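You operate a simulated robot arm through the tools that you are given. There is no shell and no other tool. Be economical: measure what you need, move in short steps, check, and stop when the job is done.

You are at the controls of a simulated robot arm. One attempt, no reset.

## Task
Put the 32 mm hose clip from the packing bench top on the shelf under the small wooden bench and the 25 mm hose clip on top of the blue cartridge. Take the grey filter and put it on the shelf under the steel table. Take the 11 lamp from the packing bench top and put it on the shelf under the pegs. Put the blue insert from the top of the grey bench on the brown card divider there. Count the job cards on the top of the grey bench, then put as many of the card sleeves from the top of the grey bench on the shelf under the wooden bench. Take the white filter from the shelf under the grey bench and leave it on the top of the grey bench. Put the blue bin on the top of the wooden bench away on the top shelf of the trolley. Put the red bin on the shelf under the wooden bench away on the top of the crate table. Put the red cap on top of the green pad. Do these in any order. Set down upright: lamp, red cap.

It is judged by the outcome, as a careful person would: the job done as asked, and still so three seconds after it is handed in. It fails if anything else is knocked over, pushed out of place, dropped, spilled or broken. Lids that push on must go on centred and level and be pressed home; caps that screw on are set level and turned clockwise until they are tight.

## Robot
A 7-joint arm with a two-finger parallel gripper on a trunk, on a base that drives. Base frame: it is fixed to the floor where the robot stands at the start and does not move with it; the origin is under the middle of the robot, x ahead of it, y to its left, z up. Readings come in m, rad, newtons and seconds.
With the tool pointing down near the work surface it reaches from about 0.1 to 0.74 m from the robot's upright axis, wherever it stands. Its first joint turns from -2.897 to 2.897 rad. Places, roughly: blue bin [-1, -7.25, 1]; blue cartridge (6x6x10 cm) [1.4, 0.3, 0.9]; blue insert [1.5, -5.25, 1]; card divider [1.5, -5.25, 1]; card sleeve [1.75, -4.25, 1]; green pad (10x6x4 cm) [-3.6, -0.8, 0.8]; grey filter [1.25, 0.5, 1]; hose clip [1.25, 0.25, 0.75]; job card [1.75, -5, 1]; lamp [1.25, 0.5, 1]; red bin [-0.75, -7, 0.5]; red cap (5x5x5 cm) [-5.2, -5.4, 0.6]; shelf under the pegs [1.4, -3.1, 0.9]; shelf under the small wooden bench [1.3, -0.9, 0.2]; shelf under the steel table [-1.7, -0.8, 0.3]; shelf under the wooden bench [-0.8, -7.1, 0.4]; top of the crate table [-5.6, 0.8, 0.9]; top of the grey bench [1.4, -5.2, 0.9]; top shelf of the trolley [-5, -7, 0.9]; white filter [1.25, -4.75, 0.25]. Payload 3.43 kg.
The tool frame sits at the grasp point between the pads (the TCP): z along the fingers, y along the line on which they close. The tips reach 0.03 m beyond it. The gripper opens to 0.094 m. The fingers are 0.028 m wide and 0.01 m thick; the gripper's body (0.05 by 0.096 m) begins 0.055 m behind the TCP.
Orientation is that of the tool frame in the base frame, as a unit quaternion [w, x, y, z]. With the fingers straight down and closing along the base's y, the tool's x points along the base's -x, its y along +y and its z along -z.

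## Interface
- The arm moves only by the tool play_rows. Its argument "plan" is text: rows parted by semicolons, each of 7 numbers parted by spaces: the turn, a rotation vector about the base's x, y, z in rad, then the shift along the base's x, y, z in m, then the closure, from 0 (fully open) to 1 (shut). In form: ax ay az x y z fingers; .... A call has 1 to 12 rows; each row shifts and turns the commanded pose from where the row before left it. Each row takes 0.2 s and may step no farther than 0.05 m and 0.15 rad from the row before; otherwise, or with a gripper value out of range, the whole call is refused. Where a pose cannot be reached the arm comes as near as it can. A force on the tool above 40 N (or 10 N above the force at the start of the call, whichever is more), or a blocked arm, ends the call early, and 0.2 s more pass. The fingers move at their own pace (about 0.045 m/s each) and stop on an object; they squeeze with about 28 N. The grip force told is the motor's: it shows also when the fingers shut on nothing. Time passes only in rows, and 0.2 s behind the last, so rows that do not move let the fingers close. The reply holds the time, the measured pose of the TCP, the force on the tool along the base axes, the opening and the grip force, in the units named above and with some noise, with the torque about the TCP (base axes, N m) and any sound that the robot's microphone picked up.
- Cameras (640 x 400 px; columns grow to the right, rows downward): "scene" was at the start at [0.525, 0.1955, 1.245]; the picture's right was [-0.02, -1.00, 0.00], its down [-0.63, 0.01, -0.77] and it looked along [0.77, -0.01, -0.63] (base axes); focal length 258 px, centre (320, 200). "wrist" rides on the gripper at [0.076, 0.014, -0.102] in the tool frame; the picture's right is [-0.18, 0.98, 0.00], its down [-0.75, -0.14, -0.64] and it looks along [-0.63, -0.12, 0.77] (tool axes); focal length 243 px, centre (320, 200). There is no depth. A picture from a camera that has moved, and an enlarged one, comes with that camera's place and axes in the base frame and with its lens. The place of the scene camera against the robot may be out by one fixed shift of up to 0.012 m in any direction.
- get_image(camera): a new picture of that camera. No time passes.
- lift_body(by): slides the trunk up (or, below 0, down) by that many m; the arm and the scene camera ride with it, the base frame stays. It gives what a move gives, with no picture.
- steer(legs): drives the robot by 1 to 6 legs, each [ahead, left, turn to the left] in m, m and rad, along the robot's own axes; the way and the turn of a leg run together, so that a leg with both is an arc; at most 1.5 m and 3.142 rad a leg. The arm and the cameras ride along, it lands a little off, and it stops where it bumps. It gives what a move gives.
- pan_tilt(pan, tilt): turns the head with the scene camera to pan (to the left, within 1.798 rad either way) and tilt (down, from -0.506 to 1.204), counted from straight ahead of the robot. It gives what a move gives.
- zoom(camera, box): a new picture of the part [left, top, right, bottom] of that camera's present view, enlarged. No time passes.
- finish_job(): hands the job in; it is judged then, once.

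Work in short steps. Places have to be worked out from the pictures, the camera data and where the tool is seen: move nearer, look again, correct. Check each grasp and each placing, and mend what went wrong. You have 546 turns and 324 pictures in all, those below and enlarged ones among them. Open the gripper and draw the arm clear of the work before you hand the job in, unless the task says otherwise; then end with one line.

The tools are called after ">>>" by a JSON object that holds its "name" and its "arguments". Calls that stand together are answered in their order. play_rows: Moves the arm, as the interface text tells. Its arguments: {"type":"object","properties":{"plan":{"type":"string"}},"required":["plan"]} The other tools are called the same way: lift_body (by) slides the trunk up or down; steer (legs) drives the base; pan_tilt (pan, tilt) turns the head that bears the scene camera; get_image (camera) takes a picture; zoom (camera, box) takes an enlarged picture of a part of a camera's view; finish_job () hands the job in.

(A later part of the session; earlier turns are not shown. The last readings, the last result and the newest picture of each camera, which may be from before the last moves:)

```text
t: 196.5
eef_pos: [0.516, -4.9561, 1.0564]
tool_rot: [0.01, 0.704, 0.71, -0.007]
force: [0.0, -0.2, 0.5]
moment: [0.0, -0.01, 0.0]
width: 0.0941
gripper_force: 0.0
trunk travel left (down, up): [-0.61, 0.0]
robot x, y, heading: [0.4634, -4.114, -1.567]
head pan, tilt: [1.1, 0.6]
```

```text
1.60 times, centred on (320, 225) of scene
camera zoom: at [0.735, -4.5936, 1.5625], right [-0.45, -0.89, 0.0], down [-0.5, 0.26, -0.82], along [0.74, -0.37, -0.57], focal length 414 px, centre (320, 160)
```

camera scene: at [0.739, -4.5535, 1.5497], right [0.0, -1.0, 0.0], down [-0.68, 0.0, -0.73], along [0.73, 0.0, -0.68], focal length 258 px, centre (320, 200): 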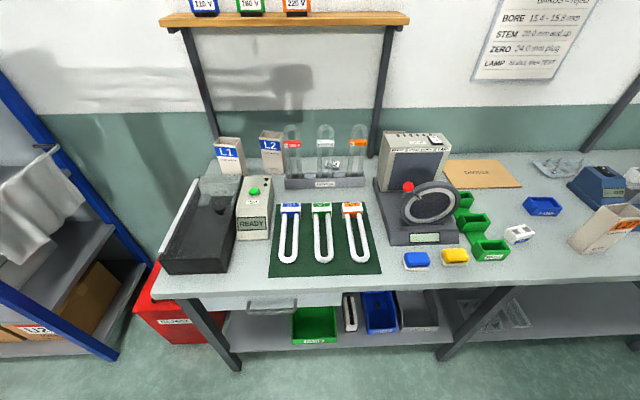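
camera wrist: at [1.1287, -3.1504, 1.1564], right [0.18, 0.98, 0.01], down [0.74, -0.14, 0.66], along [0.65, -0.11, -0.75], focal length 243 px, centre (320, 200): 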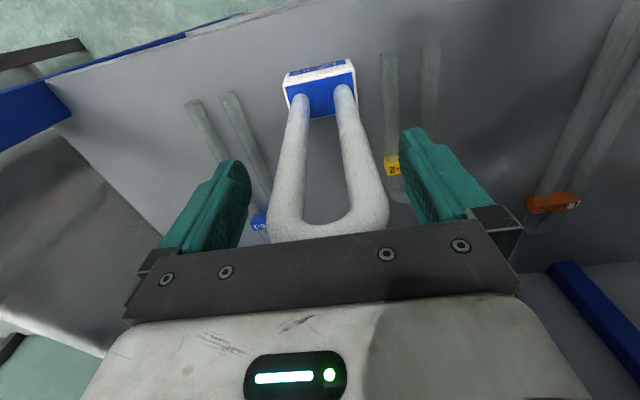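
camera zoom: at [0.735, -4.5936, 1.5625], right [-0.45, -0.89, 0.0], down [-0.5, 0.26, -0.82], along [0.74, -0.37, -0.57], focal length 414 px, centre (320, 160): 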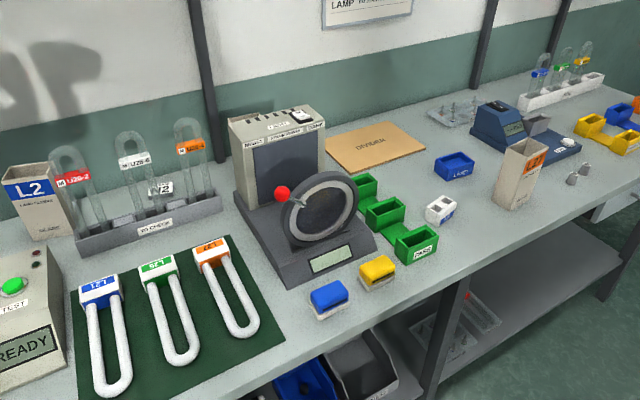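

So far I see two job cards: N2 and N3. I'll inspect the back strip with the wrist camera when working. The L27 sleeve blocks the insert, and it can be one of the sleeves to take, so I go to it first: facing the bench at y≈-5.4.

>>> {"name": "steer", "arguments": {"legs": [[0.0, -0.65, 0.0], [1.3, 0, 0], [0, 0, 1.57]]}}

>>> {"name": "pan_tilt", "arguments": {"pan": 0.15, "tilt": 0.75}}

>>> {"name": "get_image", "arguments": {"camera": "scene"}}

```text
t: 210.0
eef_pos: [0.6618, -5.3423, 1.0562]
tool_rot: [0.011, -0.001, 1.0, 0.002]
force: [-0.2, 1.1, -0.1]
moment: [0.0, -0.03, -0.02]
width: 0.0938
gripper_force: 0.0
trunk travel left (down, up): [-0.61, 0.0]
robot x, y, heading: [-0.1781, -5.3923, 0.003]
head pan, tilt: [1.1, 0.6]
```

```text
t: 211.2
eef_pos: [0.662, -5.3427, 1.0562]
tool_rot: [0.011, -0.002, 1.0, 0.003]
force: [0.2, -0.6, 0.2]
moment: [-0.01, 0.04, -0.05]
width: 0.0942
gripper_force: 0.0
trunk travel left (down, up): [-0.61, 0.0]
robot x, y, heading: [-0.1771, -5.3894, -0.002]
head pan, tilt: [0.15, 0.75]
```

```text
216 pictures are left
camera scene: at [0.3404, -5.1827, 1.5497], right [0.15, -0.99, 0.0], down [-0.67, -0.1, -0.73], along [0.72, 0.11, -0.68], focal length 258 px, centre (320, 200)
```

scene: 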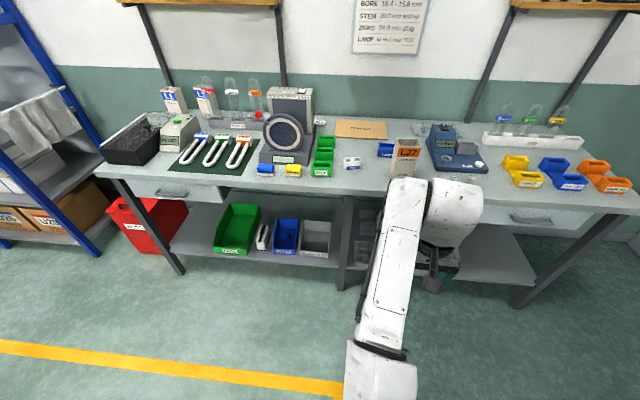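

Raising the hand and driving 0.35 closer for a wrist-camera look at L27 and the back of the bench.

>>> {"name": "play_rows", "arguments": {"plan": "0 0 0 0 0 0.03 0;0 0 0 0 0 0.03 0"}}

>>> {"name": "steer", "arguments": {"legs": [[0.38, 0, 0]]}}

>>> {"name": "get_image", "arguments": {"camera": "wrist"}}

>>> {"name": "get_image", "arguments": {"camera": "scene"}}

```text
t: 211.8
eef_pos: [0.6611, -5.3438, 1.1151]
tool_rot: [0.011, -0.001, 1.0, 0.002]
force: [-0.3, -0.5, 0.7]
moment: [0.04, 0.04, 0.03]
width: 0.094
gripper_force: 0.0
trunk travel left (down, up): [-0.61, 0.0]
robot x, y, heading: [-0.1798, -5.391, 0.004]
head pan, tilt: [0.15, 0.75]
```

```text
t: 214.2
eef_pos: [1.0433, -5.34, 1.1159]
tool_rot: [0.012, -0.002, 1.0, 0.003]
force: [-0.9, 0.0, -0.8]
moment: [0.02, 0.0, 0.04]
width: 0.094
gripper_force: 0.0
trunk travel left (down, up): [-0.61, 0.0]
robot x, y, heading: [0.2046, -5.3869, -0.0]
head pan, tilt: [0.15, 0.75]
```

```text
215 pictures are left
camera wrist: at [0.9645, -5.3269, 1.2161], right [0.18, 0.98, 0.01], down [0.74, -0.14, 0.66], along [0.65, -0.11, -0.75], focal length 243 px, centre (320, 200)
```

wrist: 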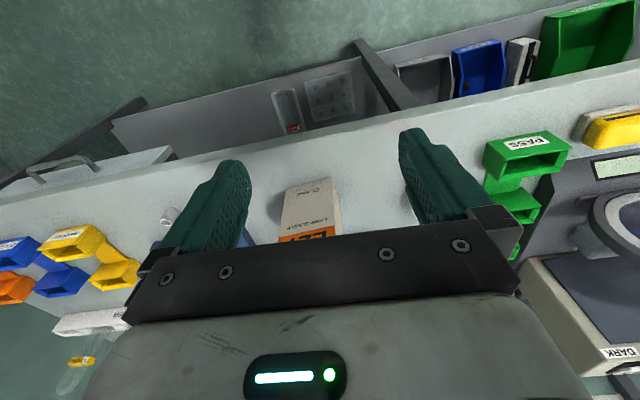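

```text
214 pictures are left
camera scene: at [0.7223, -5.1809, 1.5497], right [0.15, -0.99, 0.0], down [-0.67, -0.1, -0.73], along [0.72, 0.11, -0.68], focal length 258 px, centre (320, 200)
```

scene: 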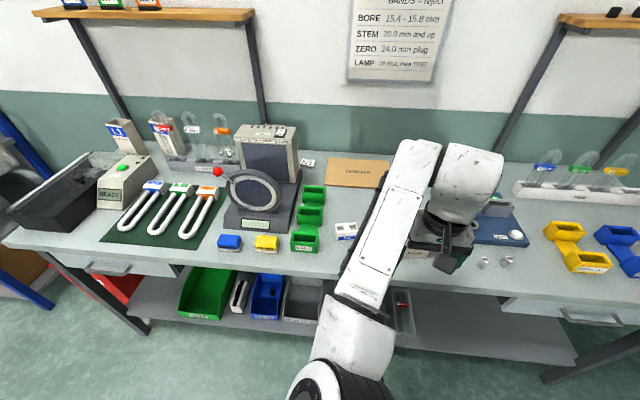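

L27's front face is at x≈1.21, centred y≈-5.385, 7 cm wide, top z≈1.05. I'll lower to z=1.01, centre, and slide in by driving.

>>> {"name": "play_rows", "arguments": {"plan": "0 0 0 0 -0.022 -0.035 0;0 0 0 0 -0.022 -0.035 0;0 0 0 0 0 -0.035 0"}}

>>> {"name": "steer", "arguments": {"legs": [[0.11, 0, 0]]}}

>>> {"name": "get_image", "arguments": {"camera": "wrist"}}

```text
t: 215.0
eef_pos: [1.0428, -5.3843, 1.0107]
tool_rot: [0.012, -0.003, 1.0, 0.003]
force: [0.0, 0.7, -0.2]
moment: [-0.02, 0.04, 0.01]
width: 0.0938
gripper_force: 0.0
trunk travel left (down, up): [-0.61, 0.0]
robot x, y, heading: [0.2037, -5.3894, 0.001]
head pan, tilt: [0.15, 0.75]
```

```text
t: 216.2
eef_pos: [1.1537, -5.3843, 1.0114]
tool_rot: [0.011, -0.004, 1.0, 0.003]
force: [0.7, 0.3, 0.0]
moment: [-0.02, -0.04, 0.0]
width: 0.094
gripper_force: 0.0
trunk travel left (down, up): [-0.61, 0.0]
robot x, y, heading: [0.3132, -5.3907, 0.006]
head pan, tilt: [0.15, 0.75]
```

```text
213 pictures are left
camera wrist: at [1.0755, -5.3712, 1.1106], right [0.18, 0.98, 0.01], down [0.74, -0.14, 0.66], along [0.65, -0.11, -0.75], focal length 243 px, centre (320, 200)
```

wrist: 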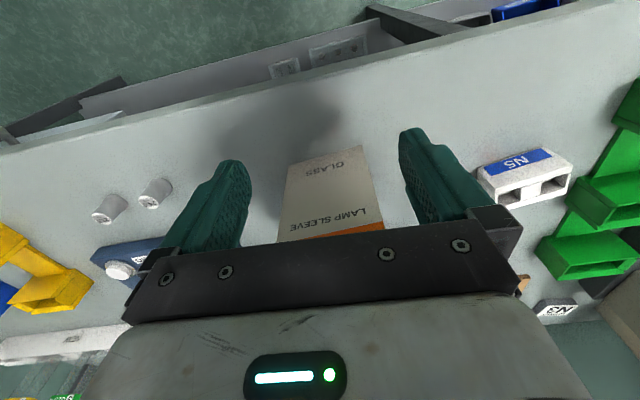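

Centred between the fingers. Moving forward 0.085 and closing.

>>> {"name": "play_rows", "arguments": {"plan": "0 0 0 0.03 0 0 0;0 0 0 0.03 0 0 0;0 0 0 0.025 0 0 0;0 0 0 0 0 0 0.3;0 0 0 0 0 0 0.5;0 0 0 0 0 0 0.7;0 0 0 0 0 0 1;0 0 0 0 0 0 1"}}

>>> {"name": "get_image", "arguments": {"camera": "wrist"}}

```text
t: 218.0
eef_pos: [1.24, -5.385, 1.0098]
tool_rot: [0.01, -0.004, 1.0, 0.002]
force: [0.0, 0.3, 0.0]
moment: [-0.01, -0.03, 0.01]
width: 0.0906
gripper_force: 28.1
trunk travel left (down, up): [-0.61, 0.0]
robot x, y, heading: [0.3166, -5.3914, -0.002]
head pan, tilt: [0.15, 0.75]
```

```text
212 pictures are left
camera wrist: at [1.1606, -5.3715, 1.1112], right [0.18, 0.98, 0.01], down [0.74, -0.14, 0.66], along [0.65, -0.11, -0.75], focal length 243 px, centre (320, 200)
```

wrist: 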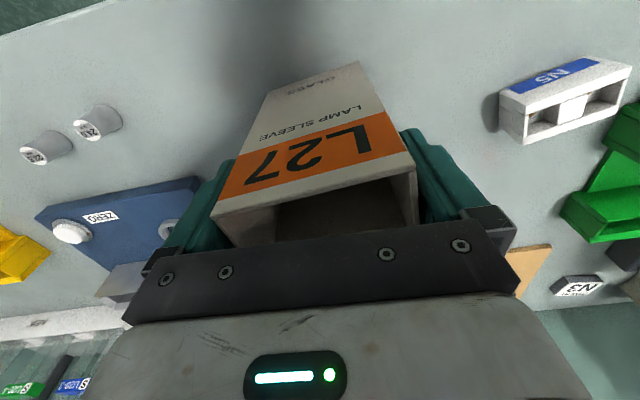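

The sleeve is wider (about 85 mm) and yawed ~7°, so I'm holding corners. Reopen, turn the tool +7°, and close again flush.

>>> {"name": "play_rows", "arguments": {"plan": "0 0 0 0 0 0 0;0 0 0 0 0 0 0;0 0 0.06 0.003 0.001 0 0;0 0 0.06 0.002 0.001 0 0;0 0 0 0 0 0 0.5;0 0 0 0 0 0 1;0 0 0 0 0 0 1;0 0 0 0 0 0 1"}}

>>> {"name": "get_image", "arguments": {"camera": "wrist"}}

```text
t: 219.8
eef_pos: [1.2441, -5.383, 1.0105]
tool_rot: [0.011, -0.063, 0.998, 0.004]
force: [0.3, -0.3, 1.7]
moment: [0.04, -0.1, 0.0]
width: 0.0878
gripper_force: 28.3
trunk travel left (down, up): [-0.61, 0.0]
robot x, y, heading: [0.3133, -5.3915, 0.003]
head pan, tilt: [0.15, 0.75]
```

```text
211 pictures are left
camera wrist: at [1.1648, -5.3791, 1.1108], right [0.06, 1.0, 0.01], down [0.75, -0.05, 0.66], along [0.66, -0.03, -0.75], focal length 243 px, centre (320, 200)
```

wrist: 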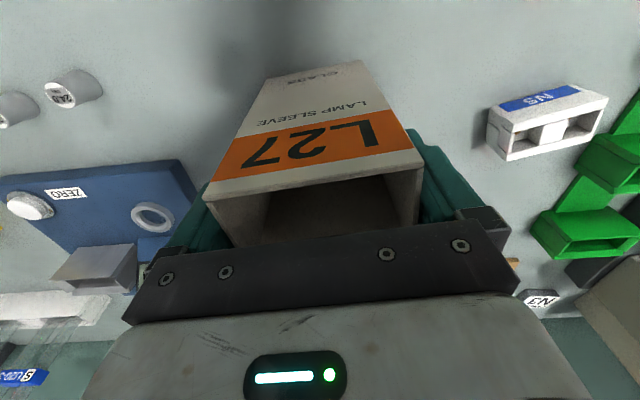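

A better grip at 87.8 mm. Lifting and checking.

>>> {"name": "play_rows", "arguments": {"plan": "0 0 0 0 0 0.03 1;0 0 0 0 0 0.03 1;0 0 0 0 0 0.03 1"}}

>>> {"name": "get_image", "arguments": {"camera": "wrist"}}

>>> {"name": "get_image", "arguments": {"camera": "scene"}}

```text
t: 220.6
eef_pos: [1.2458, -5.381, 1.1019]
tool_rot: [0.011, -0.063, 0.998, 0.003]
force: [0.8, -0.3, -0.7]
moment: [-0.03, 0.0, 0.0]
width: 0.0874
gripper_force: 28.3
trunk travel left (down, up): [-0.61, 0.0]
robot x, y, heading: [0.3118, -5.3925, 0.004]
head pan, tilt: [0.15, 0.75]
```

```text
210 pictures are left
camera wrist: at [1.1649, -5.3778, 1.2017], right [0.06, 1.0, 0.01], down [0.75, -0.05, 0.66], along [0.66, -0.03, -0.75], focal length 243 px, centre (320, 200)
```

wrist: 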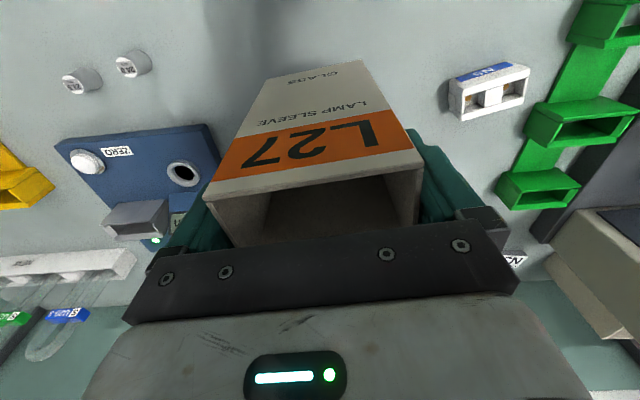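

```text
209 pictures are left
camera scene: at [0.8337, -5.1803, 1.5496], right [0.15, -0.99, 0.0], down [-0.67, -0.1, -0.73], along [0.72, 0.11, -0.68], focal length 258 px, centre (320, 200)
```

scene: 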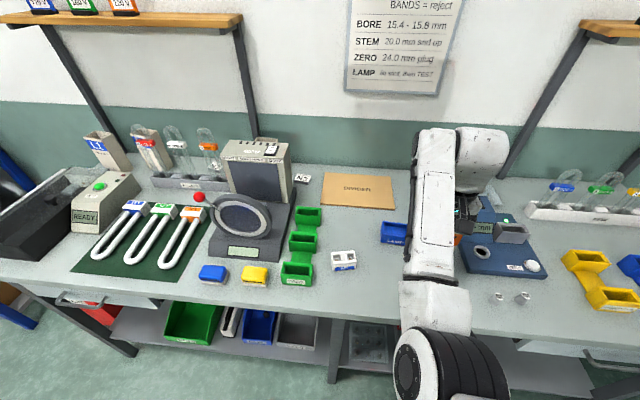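

Sleeve held. Backing off, turning right to face the wooden bench against the far wall, and looking.

>>> {"name": "steer", "arguments": {"legs": [[-0.9, 0, 0], [0, 0, -1.57]]}}

>>> {"name": "pan_tilt", "arguments": {"pan": 0.0, "tilt": 0.5}}

>>> {"name": "get_image", "arguments": {"camera": "scene"}}

```text
t: 229.2
eef_pos: [-0.586, -6.3211, 1.1]
tool_rot: [0.01, 0.668, 0.744, -0.006]
force: [-0.5, 1.0, -0.6]
moment: [0.0, 0.01, 0.04]
width: 0.0875
gripper_force: 28.4
trunk travel left (down, up): [-0.61, 0.0]
robot x, y, heading: [-0.5768, -5.3879, -1.584]
head pan, tilt: [0.15, 0.75]
```

```text
t: 229.9
eef_pos: [-0.586, -6.3204, 1.101]
tool_rot: [0.01, 0.668, 0.744, -0.006]
force: [-0.4, 0.1, -0.3]
moment: [0.05, -0.02, 0.0]
width: 0.0875
gripper_force: 27.4
trunk travel left (down, up): [-0.61, 0.0]
robot x, y, heading: [-0.5763, -5.391, -1.588]
head pan, tilt: [0.0, 0.499]
```

```text
208 pictures are left
camera scene: at [-0.3939, -5.9236, 1.5715], right [-1.0, 0.02, 0.0], down [0.01, 0.48, -0.88], along [-0.01, -0.88, -0.48], focal length 258 px, centre (320, 200)
```

scene: 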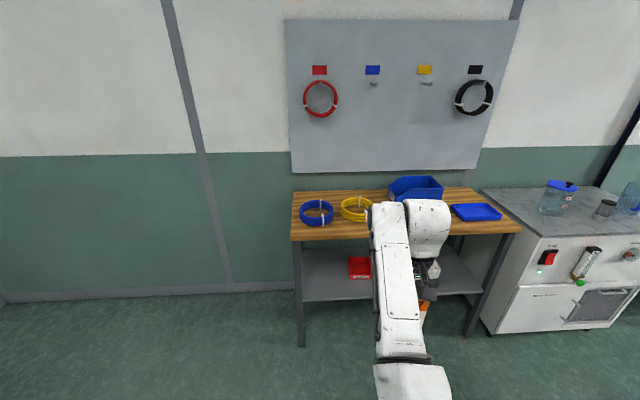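

The wooden bench is ahead with the red bin on its shelf. I'll lower the trunk and sidestep to see the shelf.

>>> {"name": "steer", "arguments": {"legs": [[0.0, 0.25, 0.015]]}}

>>> {"name": "lift_body", "arguments": {"by": -0.35}}

>>> {"name": "pan_tilt", "arguments": {"pan": -0.3, "tilt": 0.5}}

>>> {"name": "get_image", "arguments": {"camera": "scene"}}

```text
t: 231.7
eef_pos: [-0.3225, -6.3234, 1.1009]
tool_rot: [0.01, 0.662, 0.749, -0.005]
force: [0.3, -0.7, -0.7]
moment: [0.02, -0.02, 0.0]
width: 0.0874
gripper_force: 28.2
trunk travel left (down, up): [-0.61, 0.0]
robot x, y, heading: [-0.328, -5.393, -1.575]
head pan, tilt: [0.0, 0.499]
```

```text
t: 235.2
eef_pos: [-0.3217, -6.3246, 0.7508]
tool_rot: [0.01, 0.662, 0.75, -0.005]
force: [0.6, -0.1, -1.0]
moment: [0.0, -0.01, -0.02]
width: 0.0875
gripper_force: 28.3
trunk travel left (down, up): [-0.26, 0.35]
robot x, y, heading: [-0.3255, -5.3919, -1.573]
head pan, tilt: [0.0, 0.499]
```

```text
t: 236.0
eef_pos: [-0.3209, -6.3246, 0.7507]
tool_rot: [0.01, 0.663, 0.748, -0.006]
force: [0.3, 0.3, -0.4]
moment: [-0.02, -0.01, 0.0]
width: 0.0877
gripper_force: 27.6
trunk travel left (down, up): [-0.26, 0.35]
robot x, y, heading: [-0.3237, -5.3909, -1.572]
head pan, tilt: [-0.3, 0.499]
```

```text
207 pictures are left
camera scene: at [-0.1627, -5.919, 1.2216], right [-0.95, 0.3, 0.0], down [0.14, 0.46, -0.88], along [-0.26, -0.84, -0.48], focal length 258 px, centre (320, 200)
```

scene: 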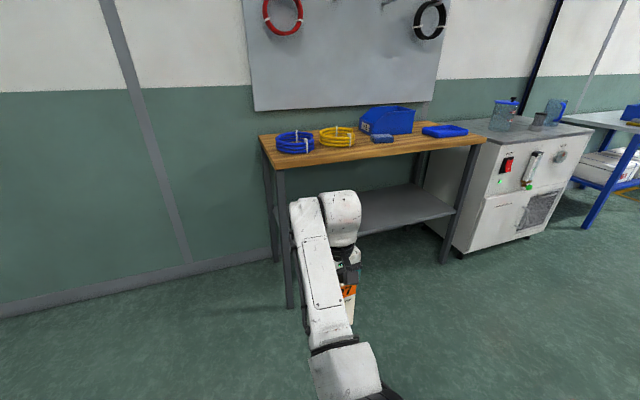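

The shelf's right part is empty: z≈0.40, front edge y≈-6.91. Before moving right I check that side.

>>> {"name": "pan_tilt", "arguments": {"pan": -1.3, "tilt": 0.4}}

>>> {"name": "get_image", "arguments": {"camera": "scene"}}

```text
t: 237.2
eef_pos: [-0.3207, -6.3234, 0.7519]
tool_rot: [0.01, 0.663, 0.749, -0.006]
force: [-0.6, -1.1, 0.0]
moment: [0.03, 0.03, 0.0]
width: 0.0874
gripper_force: 28.3
trunk travel left (down, up): [-0.26, 0.35]
robot x, y, heading: [-0.329, -5.3903, -1.572]
head pan, tilt: [-1.3, 0.4]
```

```text
206 pictures are left
camera scene: at [-0.225, -5.8568, 1.2308], right [-0.27, 0.96, 0.0], down [0.38, 0.1, -0.92], along [-0.89, -0.24, -0.39], focal length 258 px, centre (320, 200)
```

scene: 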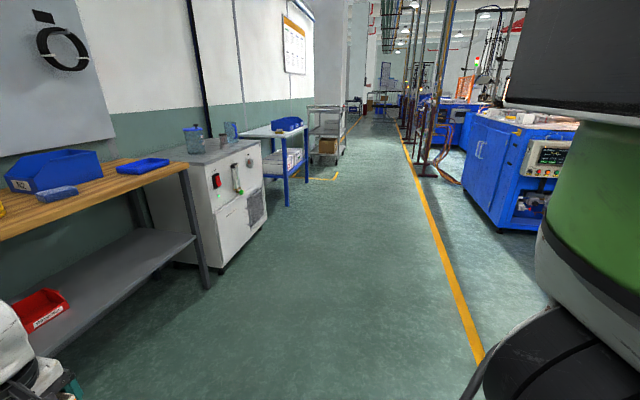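

A wide clear aisle. Driving right 0.75 m, then look at the shelf.

>>> {"name": "steer", "arguments": {"legs": [[0.0, -0.78, 0.0]]}}

>>> {"name": "pan_tilt", "arguments": {"pan": 0.3, "tilt": 0.4}}

>>> {"name": "get_image", "arguments": {"camera": "scene"}}

```text
t: 241.4
eef_pos: [-1.1088, -6.3217, 0.7519]
tool_rot: [0.01, 0.663, 0.748, -0.006]
force: [-0.9, 0.8, 0.3]
moment: [-0.01, 0.0, 0.01]
width: 0.0875
gripper_force: 27.9
trunk travel left (down, up): [-0.26, 0.35]
robot x, y, heading: [-1.1153, -5.3923, -1.574]
head pan, tilt: [-1.3, 0.4]
```

```text
t: 243.1
eef_pos: [-1.1089, -6.3215, 0.7508]
tool_rot: [0.01, 0.663, 0.749, -0.006]
force: [0.5, -0.6, 0.1]
moment: [0.01, 0.01, 0.03]
width: 0.0876
gripper_force: 28.1
trunk travel left (down, up): [-0.26, 0.35]
robot x, y, heading: [-1.1126, -5.3958, -1.572]
head pan, tilt: [0.3, 0.4]
```

```text
205 pictures are left
camera scene: at [-0.8949, -5.9189, 1.2307], right [-0.96, -0.29, 0.0], down [-0.11, 0.37, -0.92], along [0.27, -0.88, -0.39], focal length 258 px, centre (320, 200)
```

scene: 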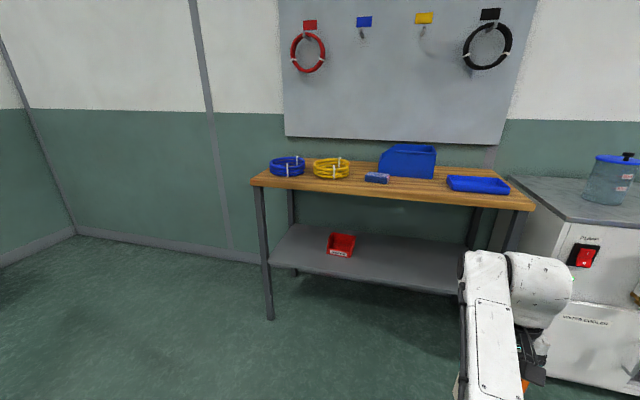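

Lowering the hand to approach height (sleeve bottom just above shelf level), then drive in most of the way.

>>> {"name": "play_rows", "arguments": {"plan": "0 0 0 0 0 -0.04 1;0 0 0 0 0 -0.04 1;0 0 0 0 0 -0.04 1;0 0 0 0 0 -0.04 1;0 0 0 0 0 -0.04 1"}}

>>> {"name": "steer", "arguments": {"legs": [[0.5, 0.0, 0.0]]}}

>>> {"name": "get_image", "arguments": {"camera": "wrist"}}

>>> {"name": "get_image", "arguments": {"camera": "scene"}}

```text
t: 244.3
eef_pos: [-1.1067, -6.3225, 0.5507]
tool_rot: [0.011, 0.663, 0.749, -0.006]
force: [-0.1, -0.3, 1.0]
moment: [-0.01, 0.01, 0.0]
width: 0.0875
gripper_force: 28.2
trunk travel left (down, up): [-0.26, 0.35]
robot x, y, heading: [-1.1129, -5.3907, -1.574]
head pan, tilt: [0.3, 0.4]
```

```text
t: 247.3
eef_pos: [-1.1073, -6.8245, 0.551]
tool_rot: [0.01, 0.663, 0.749, -0.006]
force: [0.1, 0.2, -0.3]
moment: [0.0, 0.01, 0.04]
width: 0.0875
gripper_force: 27.6
trunk travel left (down, up): [-0.26, 0.35]
robot x, y, heading: [-1.1171, -5.8927, -1.571]
head pan, tilt: [0.3, 0.4]
```

```text
204 pictures are left
camera wrist: at [-1.1037, -6.7464, 0.6518], right [1.0, -0.06, 0.01], down [-0.05, -0.75, 0.66], along [-0.03, -0.66, -0.75], focal length 243 px, centre (320, 200)
```

wrist: 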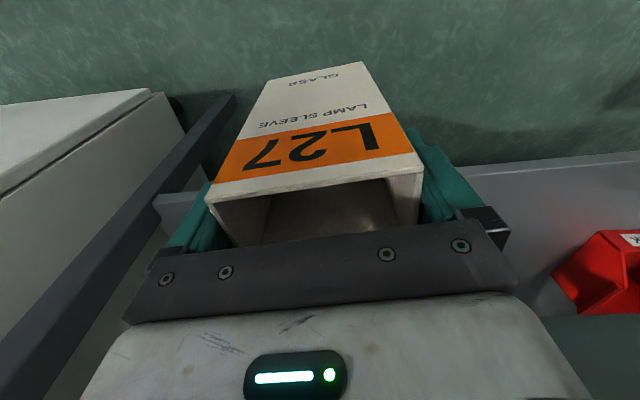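

```text
203 pictures are left
camera scene: at [-0.8948, -6.4229, 1.2308], right [-0.96, -0.29, 0.0], down [-0.11, 0.37, -0.92], along [0.27, -0.88, -0.39], focal length 258 px, centre (320, 200)
```

scene: 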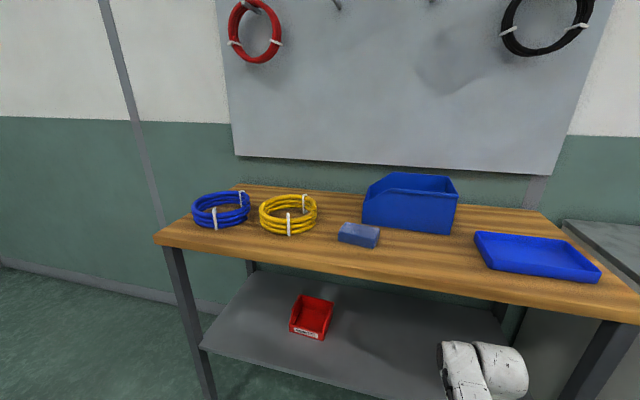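

Shelf front at y≈-6.92 as expected. Driving in 0.14 m; then lowering.

>>> {"name": "steer", "arguments": {"legs": [[0.145, 0.0, 0.0]]}}

>>> {"name": "get_image", "arguments": {"camera": "wrist"}}

```text
t: 248.6
eef_pos: [-1.108, -6.9732, 0.5508]
tool_rot: [0.011, 0.662, 0.749, -0.006]
force: [0.2, 0.6, -0.5]
moment: [-0.04, 0.0, -0.02]
width: 0.0877
gripper_force: 27.4
trunk travel left (down, up): [-0.26, 0.35]
robot x, y, heading: [-1.1159, -6.0383, -1.574]
head pan, tilt: [0.3, 0.4]
```

```text
202 pictures are left
camera wrist: at [-1.1039, -6.8926, 0.6518], right [1.0, -0.06, 0.01], down [-0.05, -0.75, 0.66], along [-0.03, -0.66, -0.75], focal length 243 px, centre (320, 200)
```

wrist: 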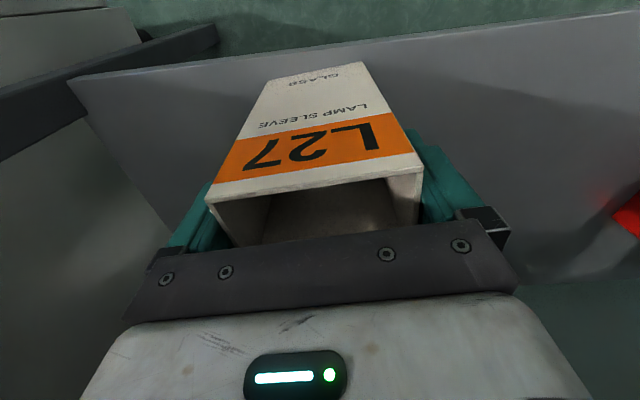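

No contact with the top. Lowering in small guarded steps.

>>> {"name": "play_rows", "arguments": {"plan": "0 0 0 0 0 -0.008 1;0 0 0 0 0 -0.006 1;0 0 0 0 0 -0.004 1;0 0 0 0 0 -0.004 1;0 0 0 0 0 -0.004 1;0 0 0 0 0 -0.004 1;0 0 0 0 0 -0.004 1;0 0 0 0 0 -0.004 1;0 0 0 0 0 0 1"}}

```text
t: 250.1
eef_pos: [-1.1076, -6.9744, 0.5253]
tool_rot: [0.011, 0.662, 0.749, -0.008]
force: [-0.4, 1.7, 14.4]
moment: [0.56, 0.22, -0.07]
width: 0.0875
gripper_force: 27.9
trunk travel left (down, up): [-0.26, 0.35]
robot x, y, heading: [-1.1162, -6.0362, -1.57]
head pan, tilt: [0.3, 0.4]
stopped in row 7: the force on the tool passed its limit at 44 N (the readings are from after the stop); the commanded pose is now the measured one
```

Contact at 0.525 as predicted. Relax 2 mm and open.

>>> {"name": "play_rows", "arguments": {"plan": "0 0 0 0 0 0.002 1;0 0 0 0 0 0 0.5;0 0 0 0 0 0 0;0 0 0 0 0 0 0;0 0 0 0 0 0 0"}}

>>> {"name": "get_image", "arguments": {"camera": "wrist"}}

```text
t: 251.3
eef_pos: [-1.1076, -6.9731, 0.5258]
tool_rot: [0.011, 0.662, 0.749, -0.006]
force: [-0.4, -0.2, 6.2]
moment: [0.12, 0.25, -0.02]
width: 0.094
gripper_force: 0.0
trunk travel left (down, up): [-0.26, 0.35]
robot x, y, heading: [-1.1126, -6.0376, -1.572]
head pan, tilt: [0.3, 0.4]
```

```text
201 pictures are left
camera wrist: at [-1.1035, -6.8938, 0.6258], right [1.0, -0.06, 0.01], down [-0.05, -0.75, 0.66], along [-0.03, -0.66, -0.75], focal length 243 px, centre (320, 200)
```

wrist: 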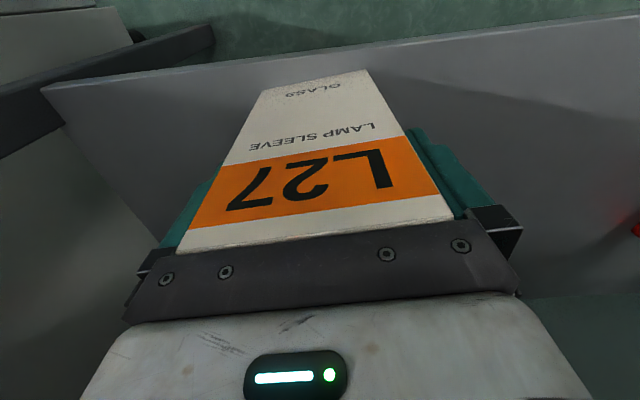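

The sleeve slid up in the grip during the press, and is standing vertical with the palm just touching its top. I'll raise the hand 2.5 cm and check it stays.

>>> {"name": "play_rows", "arguments": {"plan": "0 0 0 0 0 0.006 0;0 0 0 0 0 0.01 0;0 0 0 0 0 0.01 0"}}

>>> {"name": "get_image", "arguments": {"camera": "wrist"}}

```text
t: 252.1
eef_pos: [-1.1073, -6.974, 0.552]
tool_rot: [0.01, 0.663, 0.749, -0.006]
force: [0.1, -0.6, -0.2]
moment: [-0.03, 0.0, -0.02]
width: 0.0941
gripper_force: 0.1
trunk travel left (down, up): [-0.26, 0.35]
robot x, y, heading: [-1.1143, -6.0429, -1.567]
head pan, tilt: [0.3, 0.4]
```

```text
200 pictures are left
camera wrist: at [-1.1038, -6.894, 0.6515], right [1.0, -0.06, 0.01], down [-0.05, -0.75, 0.66], along [-0.03, -0.66, -0.75], focal length 243 px, centre (320, 200)
```

wrist: 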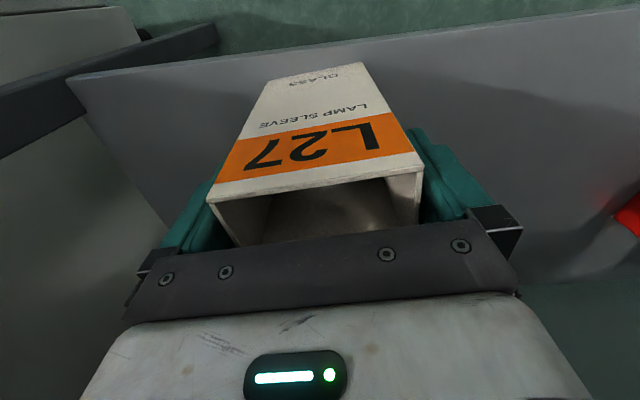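

Standing free. I'll withdraw along the hand's own axis (7° yaw) so the fingers do not rub.

>>> {"name": "steer", "arguments": {"legs": [[-0.15, -0.018, 0.0], [-0.35, 0, 0]]}}

>>> {"name": "get_image", "arguments": {"camera": "wrist"}}

>>> {"name": "get_image", "arguments": {"camera": "scene"}}

```text
t: 255.3
eef_pos: [-1.1249, -6.4697, 0.5515]
tool_rot: [0.01, 0.661, 0.75, -0.007]
force: [-0.2, -0.4, 0.6]
moment: [0.04, 0.01, -0.02]
width: 0.094
gripper_force: 0.0
trunk travel left (down, up): [-0.26, 0.35]
robot x, y, heading: [-1.1312, -5.5358, -1.575]
head pan, tilt: [0.3, 0.4]
```

```text
199 pictures are left
camera wrist: at [-1.121, -6.3911, 0.6518], right [1.0, -0.06, 0.01], down [-0.05, -0.75, 0.66], along [-0.03, -0.66, -0.75], focal length 243 px, centre (320, 200)
```

wrist: 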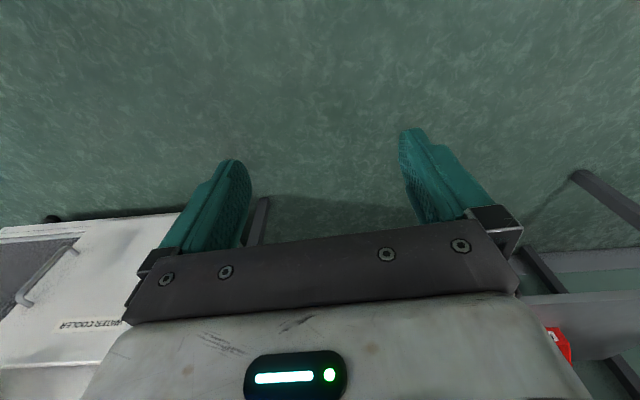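

```text
198 pictures are left
camera scene: at [-0.9124, -6.0658, 1.2307], right [-0.96, -0.3, 0.0], down [-0.12, 0.37, -0.92], along [0.27, -0.88, -0.39], focal length 258 px, centre (320, 200)
```

scene: 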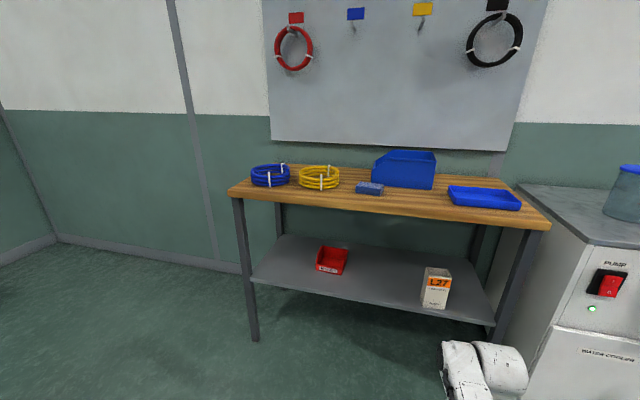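

L27 stands on the shelf. Back to the grey bench for the blue insert: raise the trunk, turn left and drive up.

>>> {"name": "lift_body", "arguments": {"by": 0.35}}

>>> {"name": "play_rows", "arguments": {"plan": "0 0 -0.06 0 0 0.04 0;0 0 -0.06 0 0 0.04 0;0 0 0 0 0 0.04 0;0 0 0 0 0 0.04 0"}}

>>> {"name": "steer", "arguments": {"legs": [[0, 0, 1.575], [1.25, 0.1, 0]]}}

>>> {"name": "pan_tilt", "arguments": {"pan": 0.1, "tilt": 0.75}}

>>> {"name": "get_image", "arguments": {"camera": "scene"}}

```text
t: 258.8
eef_pos: [-1.1248, -6.4707, 0.9]
tool_rot: [0.01, 0.661, 0.75, -0.007]
force: [0.9, -0.4, 0.9]
moment: [0.0, -0.01, -0.03]
width: 0.094
gripper_force: 0.0
trunk travel left (down, up): [-0.61, 0.0]
robot x, y, heading: [-1.1265, -5.5366, -1.571]
head pan, tilt: [0.3, 0.4]
```

```text
t: 259.8
eef_pos: [-1.1239, -6.4703, 1.0612]
tool_rot: [0.01, 0.705, 0.709, -0.006]
force: [0.2, 0.2, -0.2]
moment: [0.0, 0.01, 0.01]
width: 0.0938
gripper_force: 0.1
trunk travel left (down, up): [-0.61, 0.0]
robot x, y, heading: [-1.1339, -5.5378, -1.576]
head pan, tilt: [0.3, 0.4]
```

```text
t: 269.9
eef_pos: [1.048, -5.3914, 1.0612]
tool_rot: [0.013, -0.011, 1.0, 0.002]
force: [-0.5, -0.3, -0.2]
moment: [0.0, 0.04, 0.0]
width: 0.0938
gripper_force: 0.0
trunk travel left (down, up): [-0.61, 0.0]
robot x, y, heading: [0.1146, -5.4197, 0.014]
head pan, tilt: [0.3, 0.4]
```

```text
t: 270.8
eef_pos: [1.0475, -5.3919, 1.0613]
tool_rot: [0.012, -0.011, 1.0, 0.001]
force: [0.5, 0.6, 0.0]
moment: [0.02, 0.0, 0.04]
width: 0.0941
gripper_force: 0.1
trunk travel left (down, up): [-0.61, 0.0]
robot x, y, heading: [0.1124, -5.4159, 0.016]
head pan, tilt: [0.099, 0.75]
```

```text
197 pictures are left
camera scene: at [0.6325, -5.2014, 1.5497], right [0.12, -0.99, 0.0], down [-0.68, -0.08, -0.73], along [0.73, 0.09, -0.68], focal length 258 px, centre (320, 200)
```

scene: 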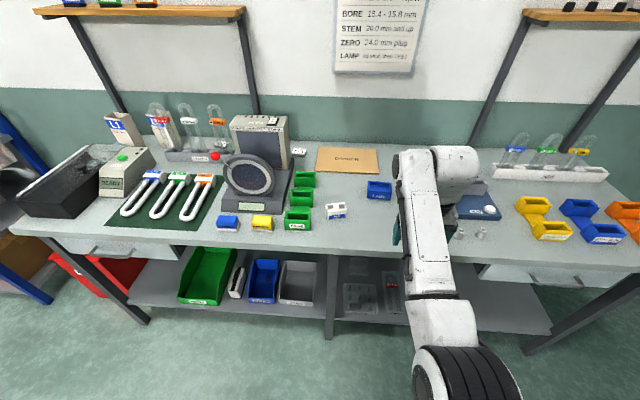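

L27 gone, the insert is open to access. Driving 0.22 closer and looking with the wrist camera.

>>> {"name": "steer", "arguments": {"legs": [[0.24, 0.03, -0.014]]}}

>>> {"name": "get_image", "arguments": {"camera": "wrist"}}

```text
t: 272.6
eef_pos: [1.2929, -5.3717, 1.0616]
tool_rot: [0.012, -0.004, 1.0, 0.002]
force: [0.1, 0.3, -0.5]
moment: [-0.03, -0.01, -0.01]
width: 0.0942
gripper_force: 0.1
trunk travel left (down, up): [-0.61, 0.0]
robot x, y, heading: [0.3595, -5.3854, 0.004]
head pan, tilt: [0.099, 0.75]
```

```text
196 pictures are left
camera wrist: at [1.2133, -5.3593, 1.1612], right [0.18, 0.98, 0.01], down [0.74, -0.14, 0.66], along [0.65, -0.11, -0.75], focal length 243 px, centre (320, 200)
```

wrist: 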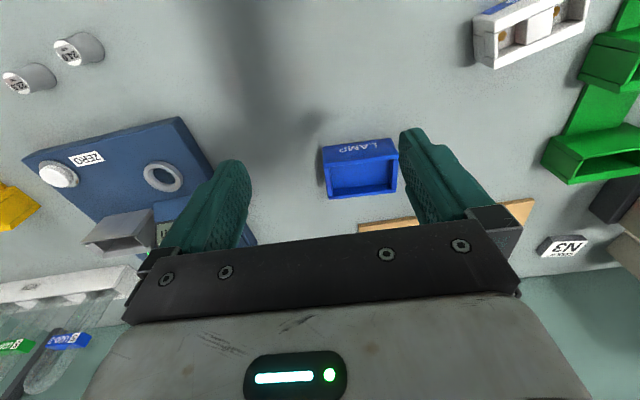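

The insert spans x 1.365–1.412, y −5.381…−5.298 (83 mm wide), square to the axes. I'll drive 0.1 closer, lower, and look again.

>>> {"name": "steer", "arguments": {"legs": [[0.1, 0.03, 0]]}}

>>> {"name": "play_rows", "arguments": {"plan": "0 0 0 0 0 -0.03 0;0 0 0 0 0 -0.03 0"}}

>>> {"name": "get_image", "arguments": {"camera": "wrist"}}

```text
t: 273.7
eef_pos: [1.3917, -5.3423, 1.0609]
tool_rot: [0.013, -0.004, 1.0, 0.002]
force: [-0.3, 0.8, -0.1]
moment: [0.0, 0.01, 0.0]
width: 0.0941
gripper_force: 0.1
trunk travel left (down, up): [-0.61, 0.0]
robot x, y, heading: [0.4593, -5.3514, 0.002]
head pan, tilt: [0.099, 0.75]
```

```text
t: 274.3
eef_pos: [1.3924, -5.3428, 1.0015]
tool_rot: [0.012, -0.003, 1.0, 0.002]
force: [0.9, 0.8, 0.6]
moment: [-0.01, -0.02, 0.0]
width: 0.0942
gripper_force: 0.0
trunk travel left (down, up): [-0.61, 0.0]
robot x, y, heading: [0.4654, -5.352, 0.005]
head pan, tilt: [0.099, 0.75]
```

```text
195 pictures are left
camera wrist: at [1.3132, -5.3297, 1.1012], right [0.18, 0.98, 0.01], down [0.74, -0.14, 0.66], along [0.65, -0.11, -0.75], focal length 243 px, centre (320, 200)
```

wrist: 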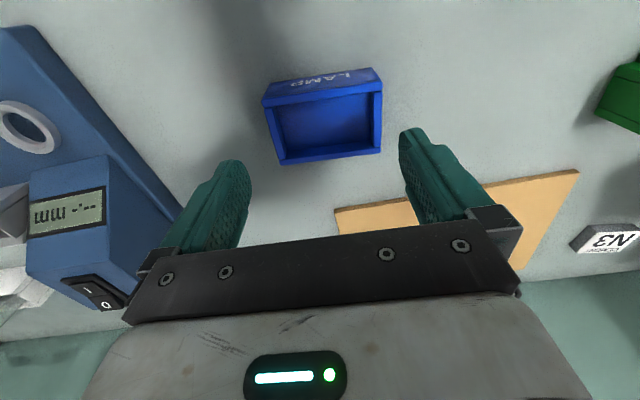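

Centre (1.392, −5.337). Shift +6 mm in y and descend to z≈0.927, then close.

>>> {"name": "play_rows", "arguments": {"plan": "0 0 0 0 0.006 -0.025 0;0 0 0 0 0 -0.025 0;0 0 0 0 0 -0.025 0;0 0 0 0 0 0 0.4;0 0 0 0 0 0 1;0 0 0 0 0 0 1;0 0 0 0 0 0 1"}}

>>> {"name": "get_image", "arguments": {"camera": "wrist"}}

```text
t: 275.9
eef_pos: [1.3924, -5.3369, 0.927]
tool_rot: [0.013, -0.003, 1.0, 0.001]
force: [2.4, -1.5, 7.5]
moment: [-0.24, -0.15, -0.04]
width: 0.0885
gripper_force: 28.4
trunk travel left (down, up): [-0.61, 0.0]
robot x, y, heading: [0.4607, -5.3524, 0.005]
head pan, tilt: [0.099, 0.75]
```

```text
194 pictures are left
camera wrist: at [1.3134, -5.3239, 1.0271], right [0.18, 0.98, 0.01], down [0.74, -0.14, 0.66], along [0.65, -0.11, -0.75], focal length 243 px, centre (320, 200)
```

wrist: 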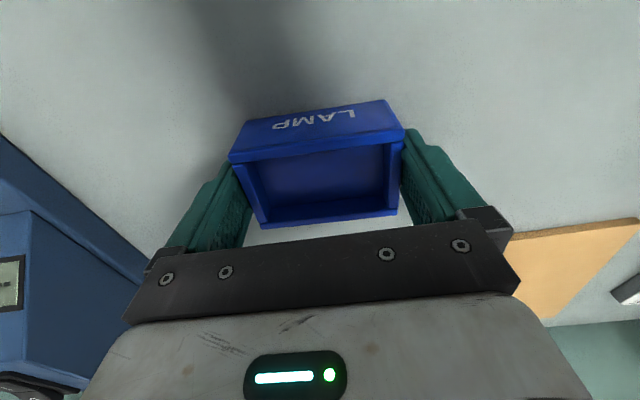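

Gripped at 88.5 mm. Lifting to 1.0 and driving forward 0.2 with the arm moving left toward the divider.

>>> {"name": "play_rows", "arguments": {"plan": "0 0 0 0 0 0.03 1;0 0 0 0 0 0.03 1;0 0 0 0 0.03 0.02 1;0 0 0 0 0.03 0 1;0 0 0 0 0.03 0 1;0 0 0 0 0.03 0 1"}}

>>> {"name": "get_image", "arguments": {"camera": "wrist"}}

>>> {"name": "get_image", "arguments": {"camera": "scene"}}

```text
t: 277.3
eef_pos: [1.3915, -5.2162, 1.0044]
tool_rot: [0.012, -0.002, 1.0, 0.002]
force: [0.6, -0.2, -1.3]
moment: [0.01, -0.01, -0.01]
width: 0.0883
gripper_force: 27.7
trunk travel left (down, up): [-0.61, 0.0]
robot x, y, heading: [0.4581, -5.3526, -0.003]
head pan, tilt: [0.099, 0.75]
```

```text
193 pictures are left
camera wrist: at [1.3132, -5.2025, 1.1051], right [0.18, 0.98, 0.01], down [0.74, -0.14, 0.66], along [0.65, -0.11, -0.75], focal length 243 px, centre (320, 200)
```

wrist: 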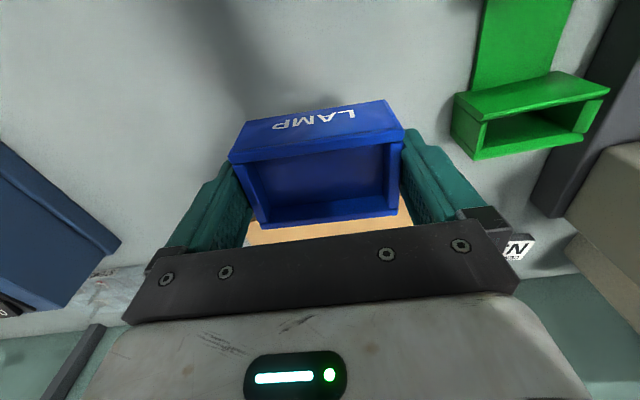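

```text
192 pictures are left
camera scene: at [0.9803, -5.1461, 1.5496], right [0.1, -0.99, 0.0], down [-0.68, -0.07, -0.73], along [0.73, 0.07, -0.68], focal length 258 px, centre (320, 200)
```

scene: 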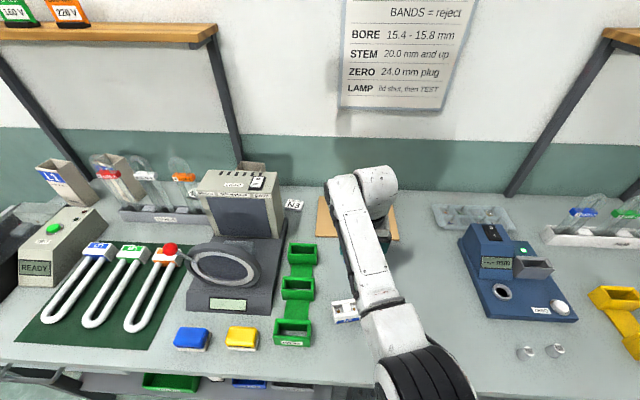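

Something beige shows behind the strain viewer; I'll check it. First drive 0.2 forward to the divider.

>>> {"name": "zoom", "arguments": {"camera": "scene", "box": [180, 140, 320, 230]}}

>>> {"name": "steer", "arguments": {"legs": [[0.2, 0.0, 0]]}}

>>> {"name": "get_image", "arguments": {"camera": "wrist"}}

>>> {"name": "get_image", "arguments": {"camera": "scene"}}

```text
4.44 times, centred on (250, 185) of scene
camera zoom: at [0.9803, -5.1461, 1.5496], right [0.1, -0.99, 0.0], down [-0.68, -0.07, -0.73], along [0.73, 0.07, -0.68], focal length 1149 px, centre (631, 267)
```

zoom: 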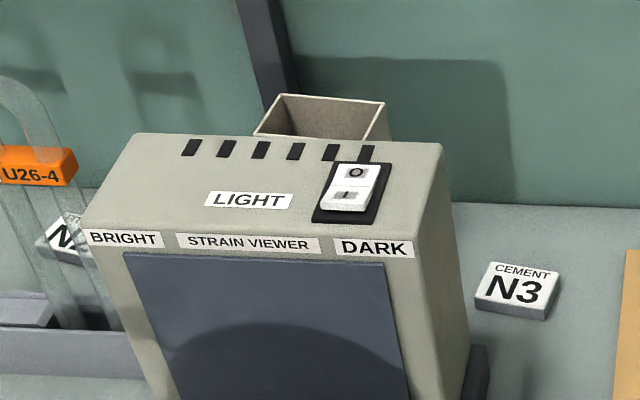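

```text
t: 278.9
eef_pos: [1.5936, -5.2159, 1.0046]
tool_rot: [0.012, -0.002, 1.0, 0.002]
force: [0.3, 0.5, -1.7]
moment: [-0.03, 0.01, -0.03]
width: 0.0885
gripper_force: 28.4
trunk travel left (down, up): [-0.61, 0.0]
robot x, y, heading: [0.6578, -5.3509, 0.002]
head pan, tilt: [0.099, 0.75]
```

```text
190 pictures are left
camera wrist: at [1.5139, -5.204, 1.1049], right [0.18, 0.98, 0.01], down [0.74, -0.14, 0.66], along [0.65, -0.11, -0.75], focal length 243 px, centre (320, 200)
```

wrist: 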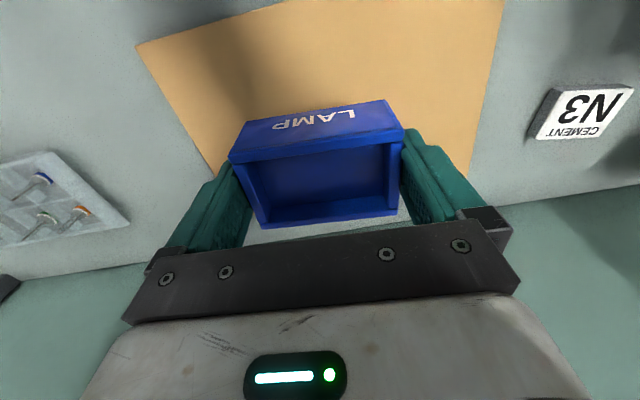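

```text
189 pictures are left
camera scene: at [1.1812, -5.1465, 1.5496], right [0.1, -0.99, 0.0], down [-0.68, -0.07, -0.73], along [0.73, 0.07, -0.68], focal length 258 px, centre (320, 200)
```

scene: 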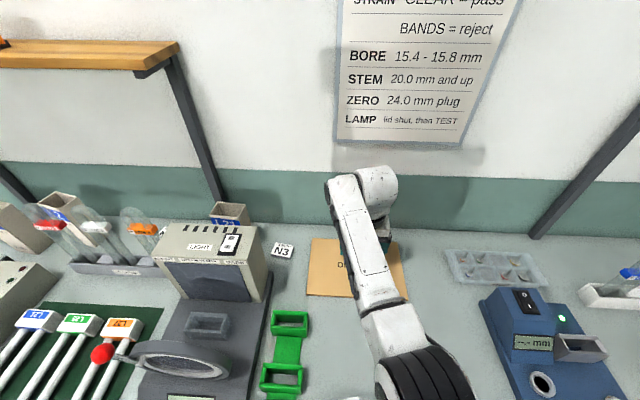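

Another sleeve stands behind the viewer. The insert is right over the divider (x 1.52–1.70, y −5.34…−5.08). Lowering.

>>> {"name": "play_rows", "arguments": {"plan": "0 0 0 0.012 0.004 -0.03 1;0 0 0 0 0 -0.02 1;0 0 0 0 0 -0.005 1;0 0 0 0 0 -0.003 1;0 0 0 0 0 -0.003 1;0 0 0 0 0 -0.003 1;0 0 0 0 0 -0.003 1;0 0 0 0 0 -0.003 1;0 0 0 0 0 0 1"}}

```text
t: 280.9
eef_pos: [1.6061, -5.2125, 0.9355]
tool_rot: [0.013, -0.002, 1.0, 0.002]
force: [-0.4, 0.3, 6.4]
moment: [-0.35, 0.01, -0.02]
width: 0.0883
gripper_force: 28.1
trunk travel left (down, up): [-0.61, 0.0]
robot x, y, heading: [0.6581, -5.3507, 0.001]
head pan, tilt: [0.099, 0.75]
```

Touching the divider (6 N). Opening and lifting.

>>> {"name": "play_rows", "arguments": {"plan": "0 0 0 0 0 0 0.5;0 0 0 0 0 0 0;0 0 0 0 0 0 0;0 0 0 0 0 0.01 0;0 0 0 0 0 0.03 0;0 0 0 0 0 0.03 0;0 0 0 0 0 0.03 0;0 0 0 0 0 0.03 0"}}

>>> {"name": "get_image", "arguments": {"camera": "wrist"}}

```text
t: 282.7
eef_pos: [1.6045, -5.2145, 1.0638]
tool_rot: [0.011, -0.002, 1.0, 0.002]
force: [0.4, 0.1, -0.8]
moment: [0.01, 0.02, -0.02]
width: 0.0938
gripper_force: 0.1
trunk travel left (down, up): [-0.61, 0.0]
robot x, y, heading: [0.6586, -5.3514, 0.001]
head pan, tilt: [0.099, 0.75]
```

```text
188 pictures are left
camera wrist: at [1.5257, -5.1995, 1.165], right [0.18, 0.98, 0.01], down [0.74, -0.14, 0.66], along [0.65, -0.11, -0.75], focal length 243 px, centre (320, 200)
```

wrist: 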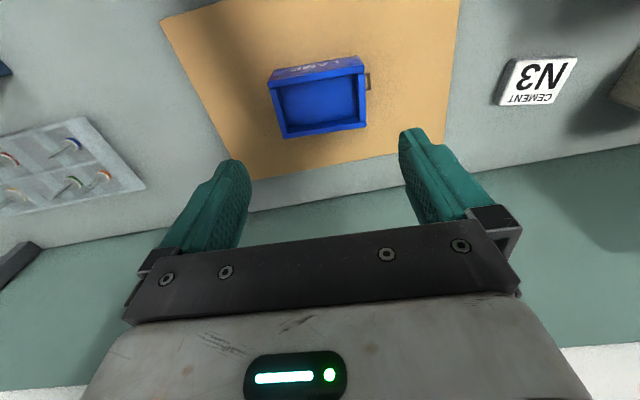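

Insert is on the divider. From here I'll look left behind the strain viewer and rack, and right behind the NEW rack, for hidden job cards.

>>> {"name": "pan_tilt", "arguments": {"pan": 0.7, "tilt": 0.7}}

>>> {"name": "get_image", "arguments": {"camera": "scene"}}

>>> {"name": "pan_tilt", "arguments": {"pan": -0.6, "tilt": 0.7}}

>>> {"name": "get_image", "arguments": {"camera": "scene"}}

```text
t: 283.7
eef_pos: [1.605, -5.2134, 1.0642]
tool_rot: [0.011, -0.001, 1.0, 0.001]
force: [0.9, -0.5, 0.4]
moment: [0.01, -0.03, -0.02]
width: 0.0938
gripper_force: 0.1
trunk travel left (down, up): [-0.61, 0.0]
robot x, y, heading: [0.6615, -5.3501, 0.001]
head pan, tilt: [0.7, 0.7]
```

```text
187 pictures are left
camera scene: at [1.1636, -5.1001, 1.5539], right [0.64, -0.77, 0.0], down [-0.49, -0.41, -0.76], along [0.58, 0.49, -0.64], focal length 258 px, centre (320, 200)
```

scene: 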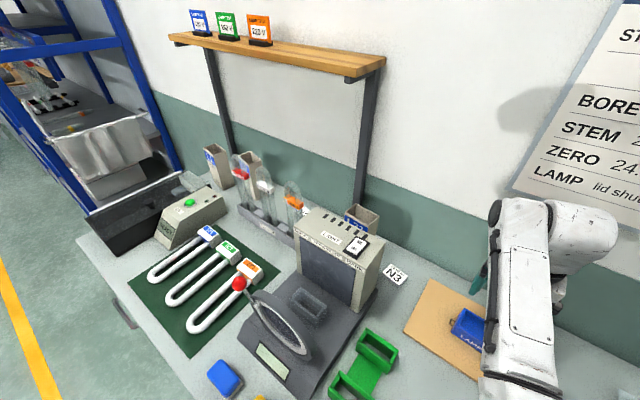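

```text
t: 285.2
eef_pos: [1.6054, -5.2133, 1.0635]
tool_rot: [0.011, -0.002, 1.0, 0.001]
force: [-0.2, 0.9, -0.3]
moment: [0.0, -0.01, -0.02]
width: 0.0939
gripper_force: 0.1
trunk travel left (down, up): [-0.61, 0.0]
robot x, y, heading: [0.6602, -5.3543, 0.001]
head pan, tilt: [-0.6, 0.7]
```

```text
186 pictures are left
camera scene: at [1.1688, -5.2027, 1.5539], right [-0.56, -0.83, 0.0], down [-0.53, 0.36, -0.76], along [0.63, -0.43, -0.64], focal length 258 px, centre (320, 200)
```

scene: 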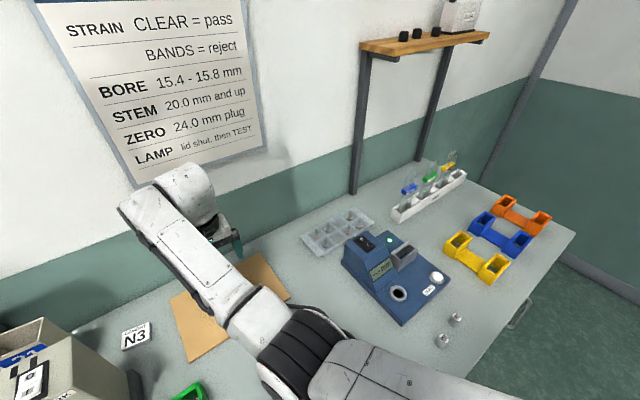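

>>> {"name": "pan_tilt", "arguments": {"pan": 0.7, "tilt": 0.6}}

>>> {"name": "zoom", "arguments": {"camera": "scene", "box": [150, 150, 420, 320]}}

```text
t: 286.7
eef_pos: [1.6043, -5.213, 1.0641]
tool_rot: [0.012, -0.001, 1.0, 0.002]
force: [0.1, 0.1, -0.4]
moment: [0.0, 0.02, 0.03]
width: 0.0941
gripper_force: 0.1
trunk travel left (down, up): [-0.61, 0.0]
robot x, y, heading: [0.6594, -5.3537, -0.002]
head pan, tilt: [0.7, 0.6]
```

```text
2.35 times, centred on (285, 235) of scene
camera zoom: at [1.1663, -5.0979, 1.5625], right [0.64, -0.76, 0.0], down [-0.43, -0.36, -0.82], along [0.63, 0.53, -0.57], focal length 608 px, centre (402, 118)
```

zoom: 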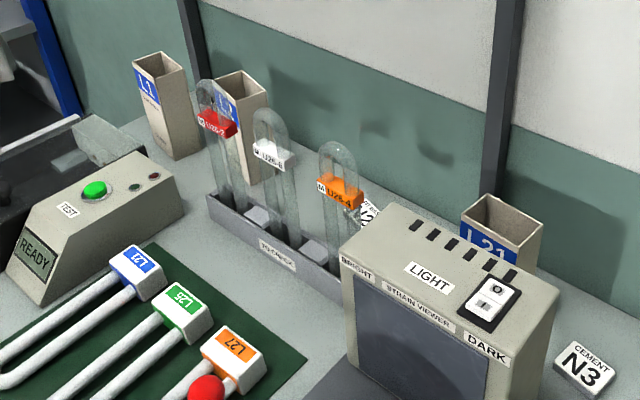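

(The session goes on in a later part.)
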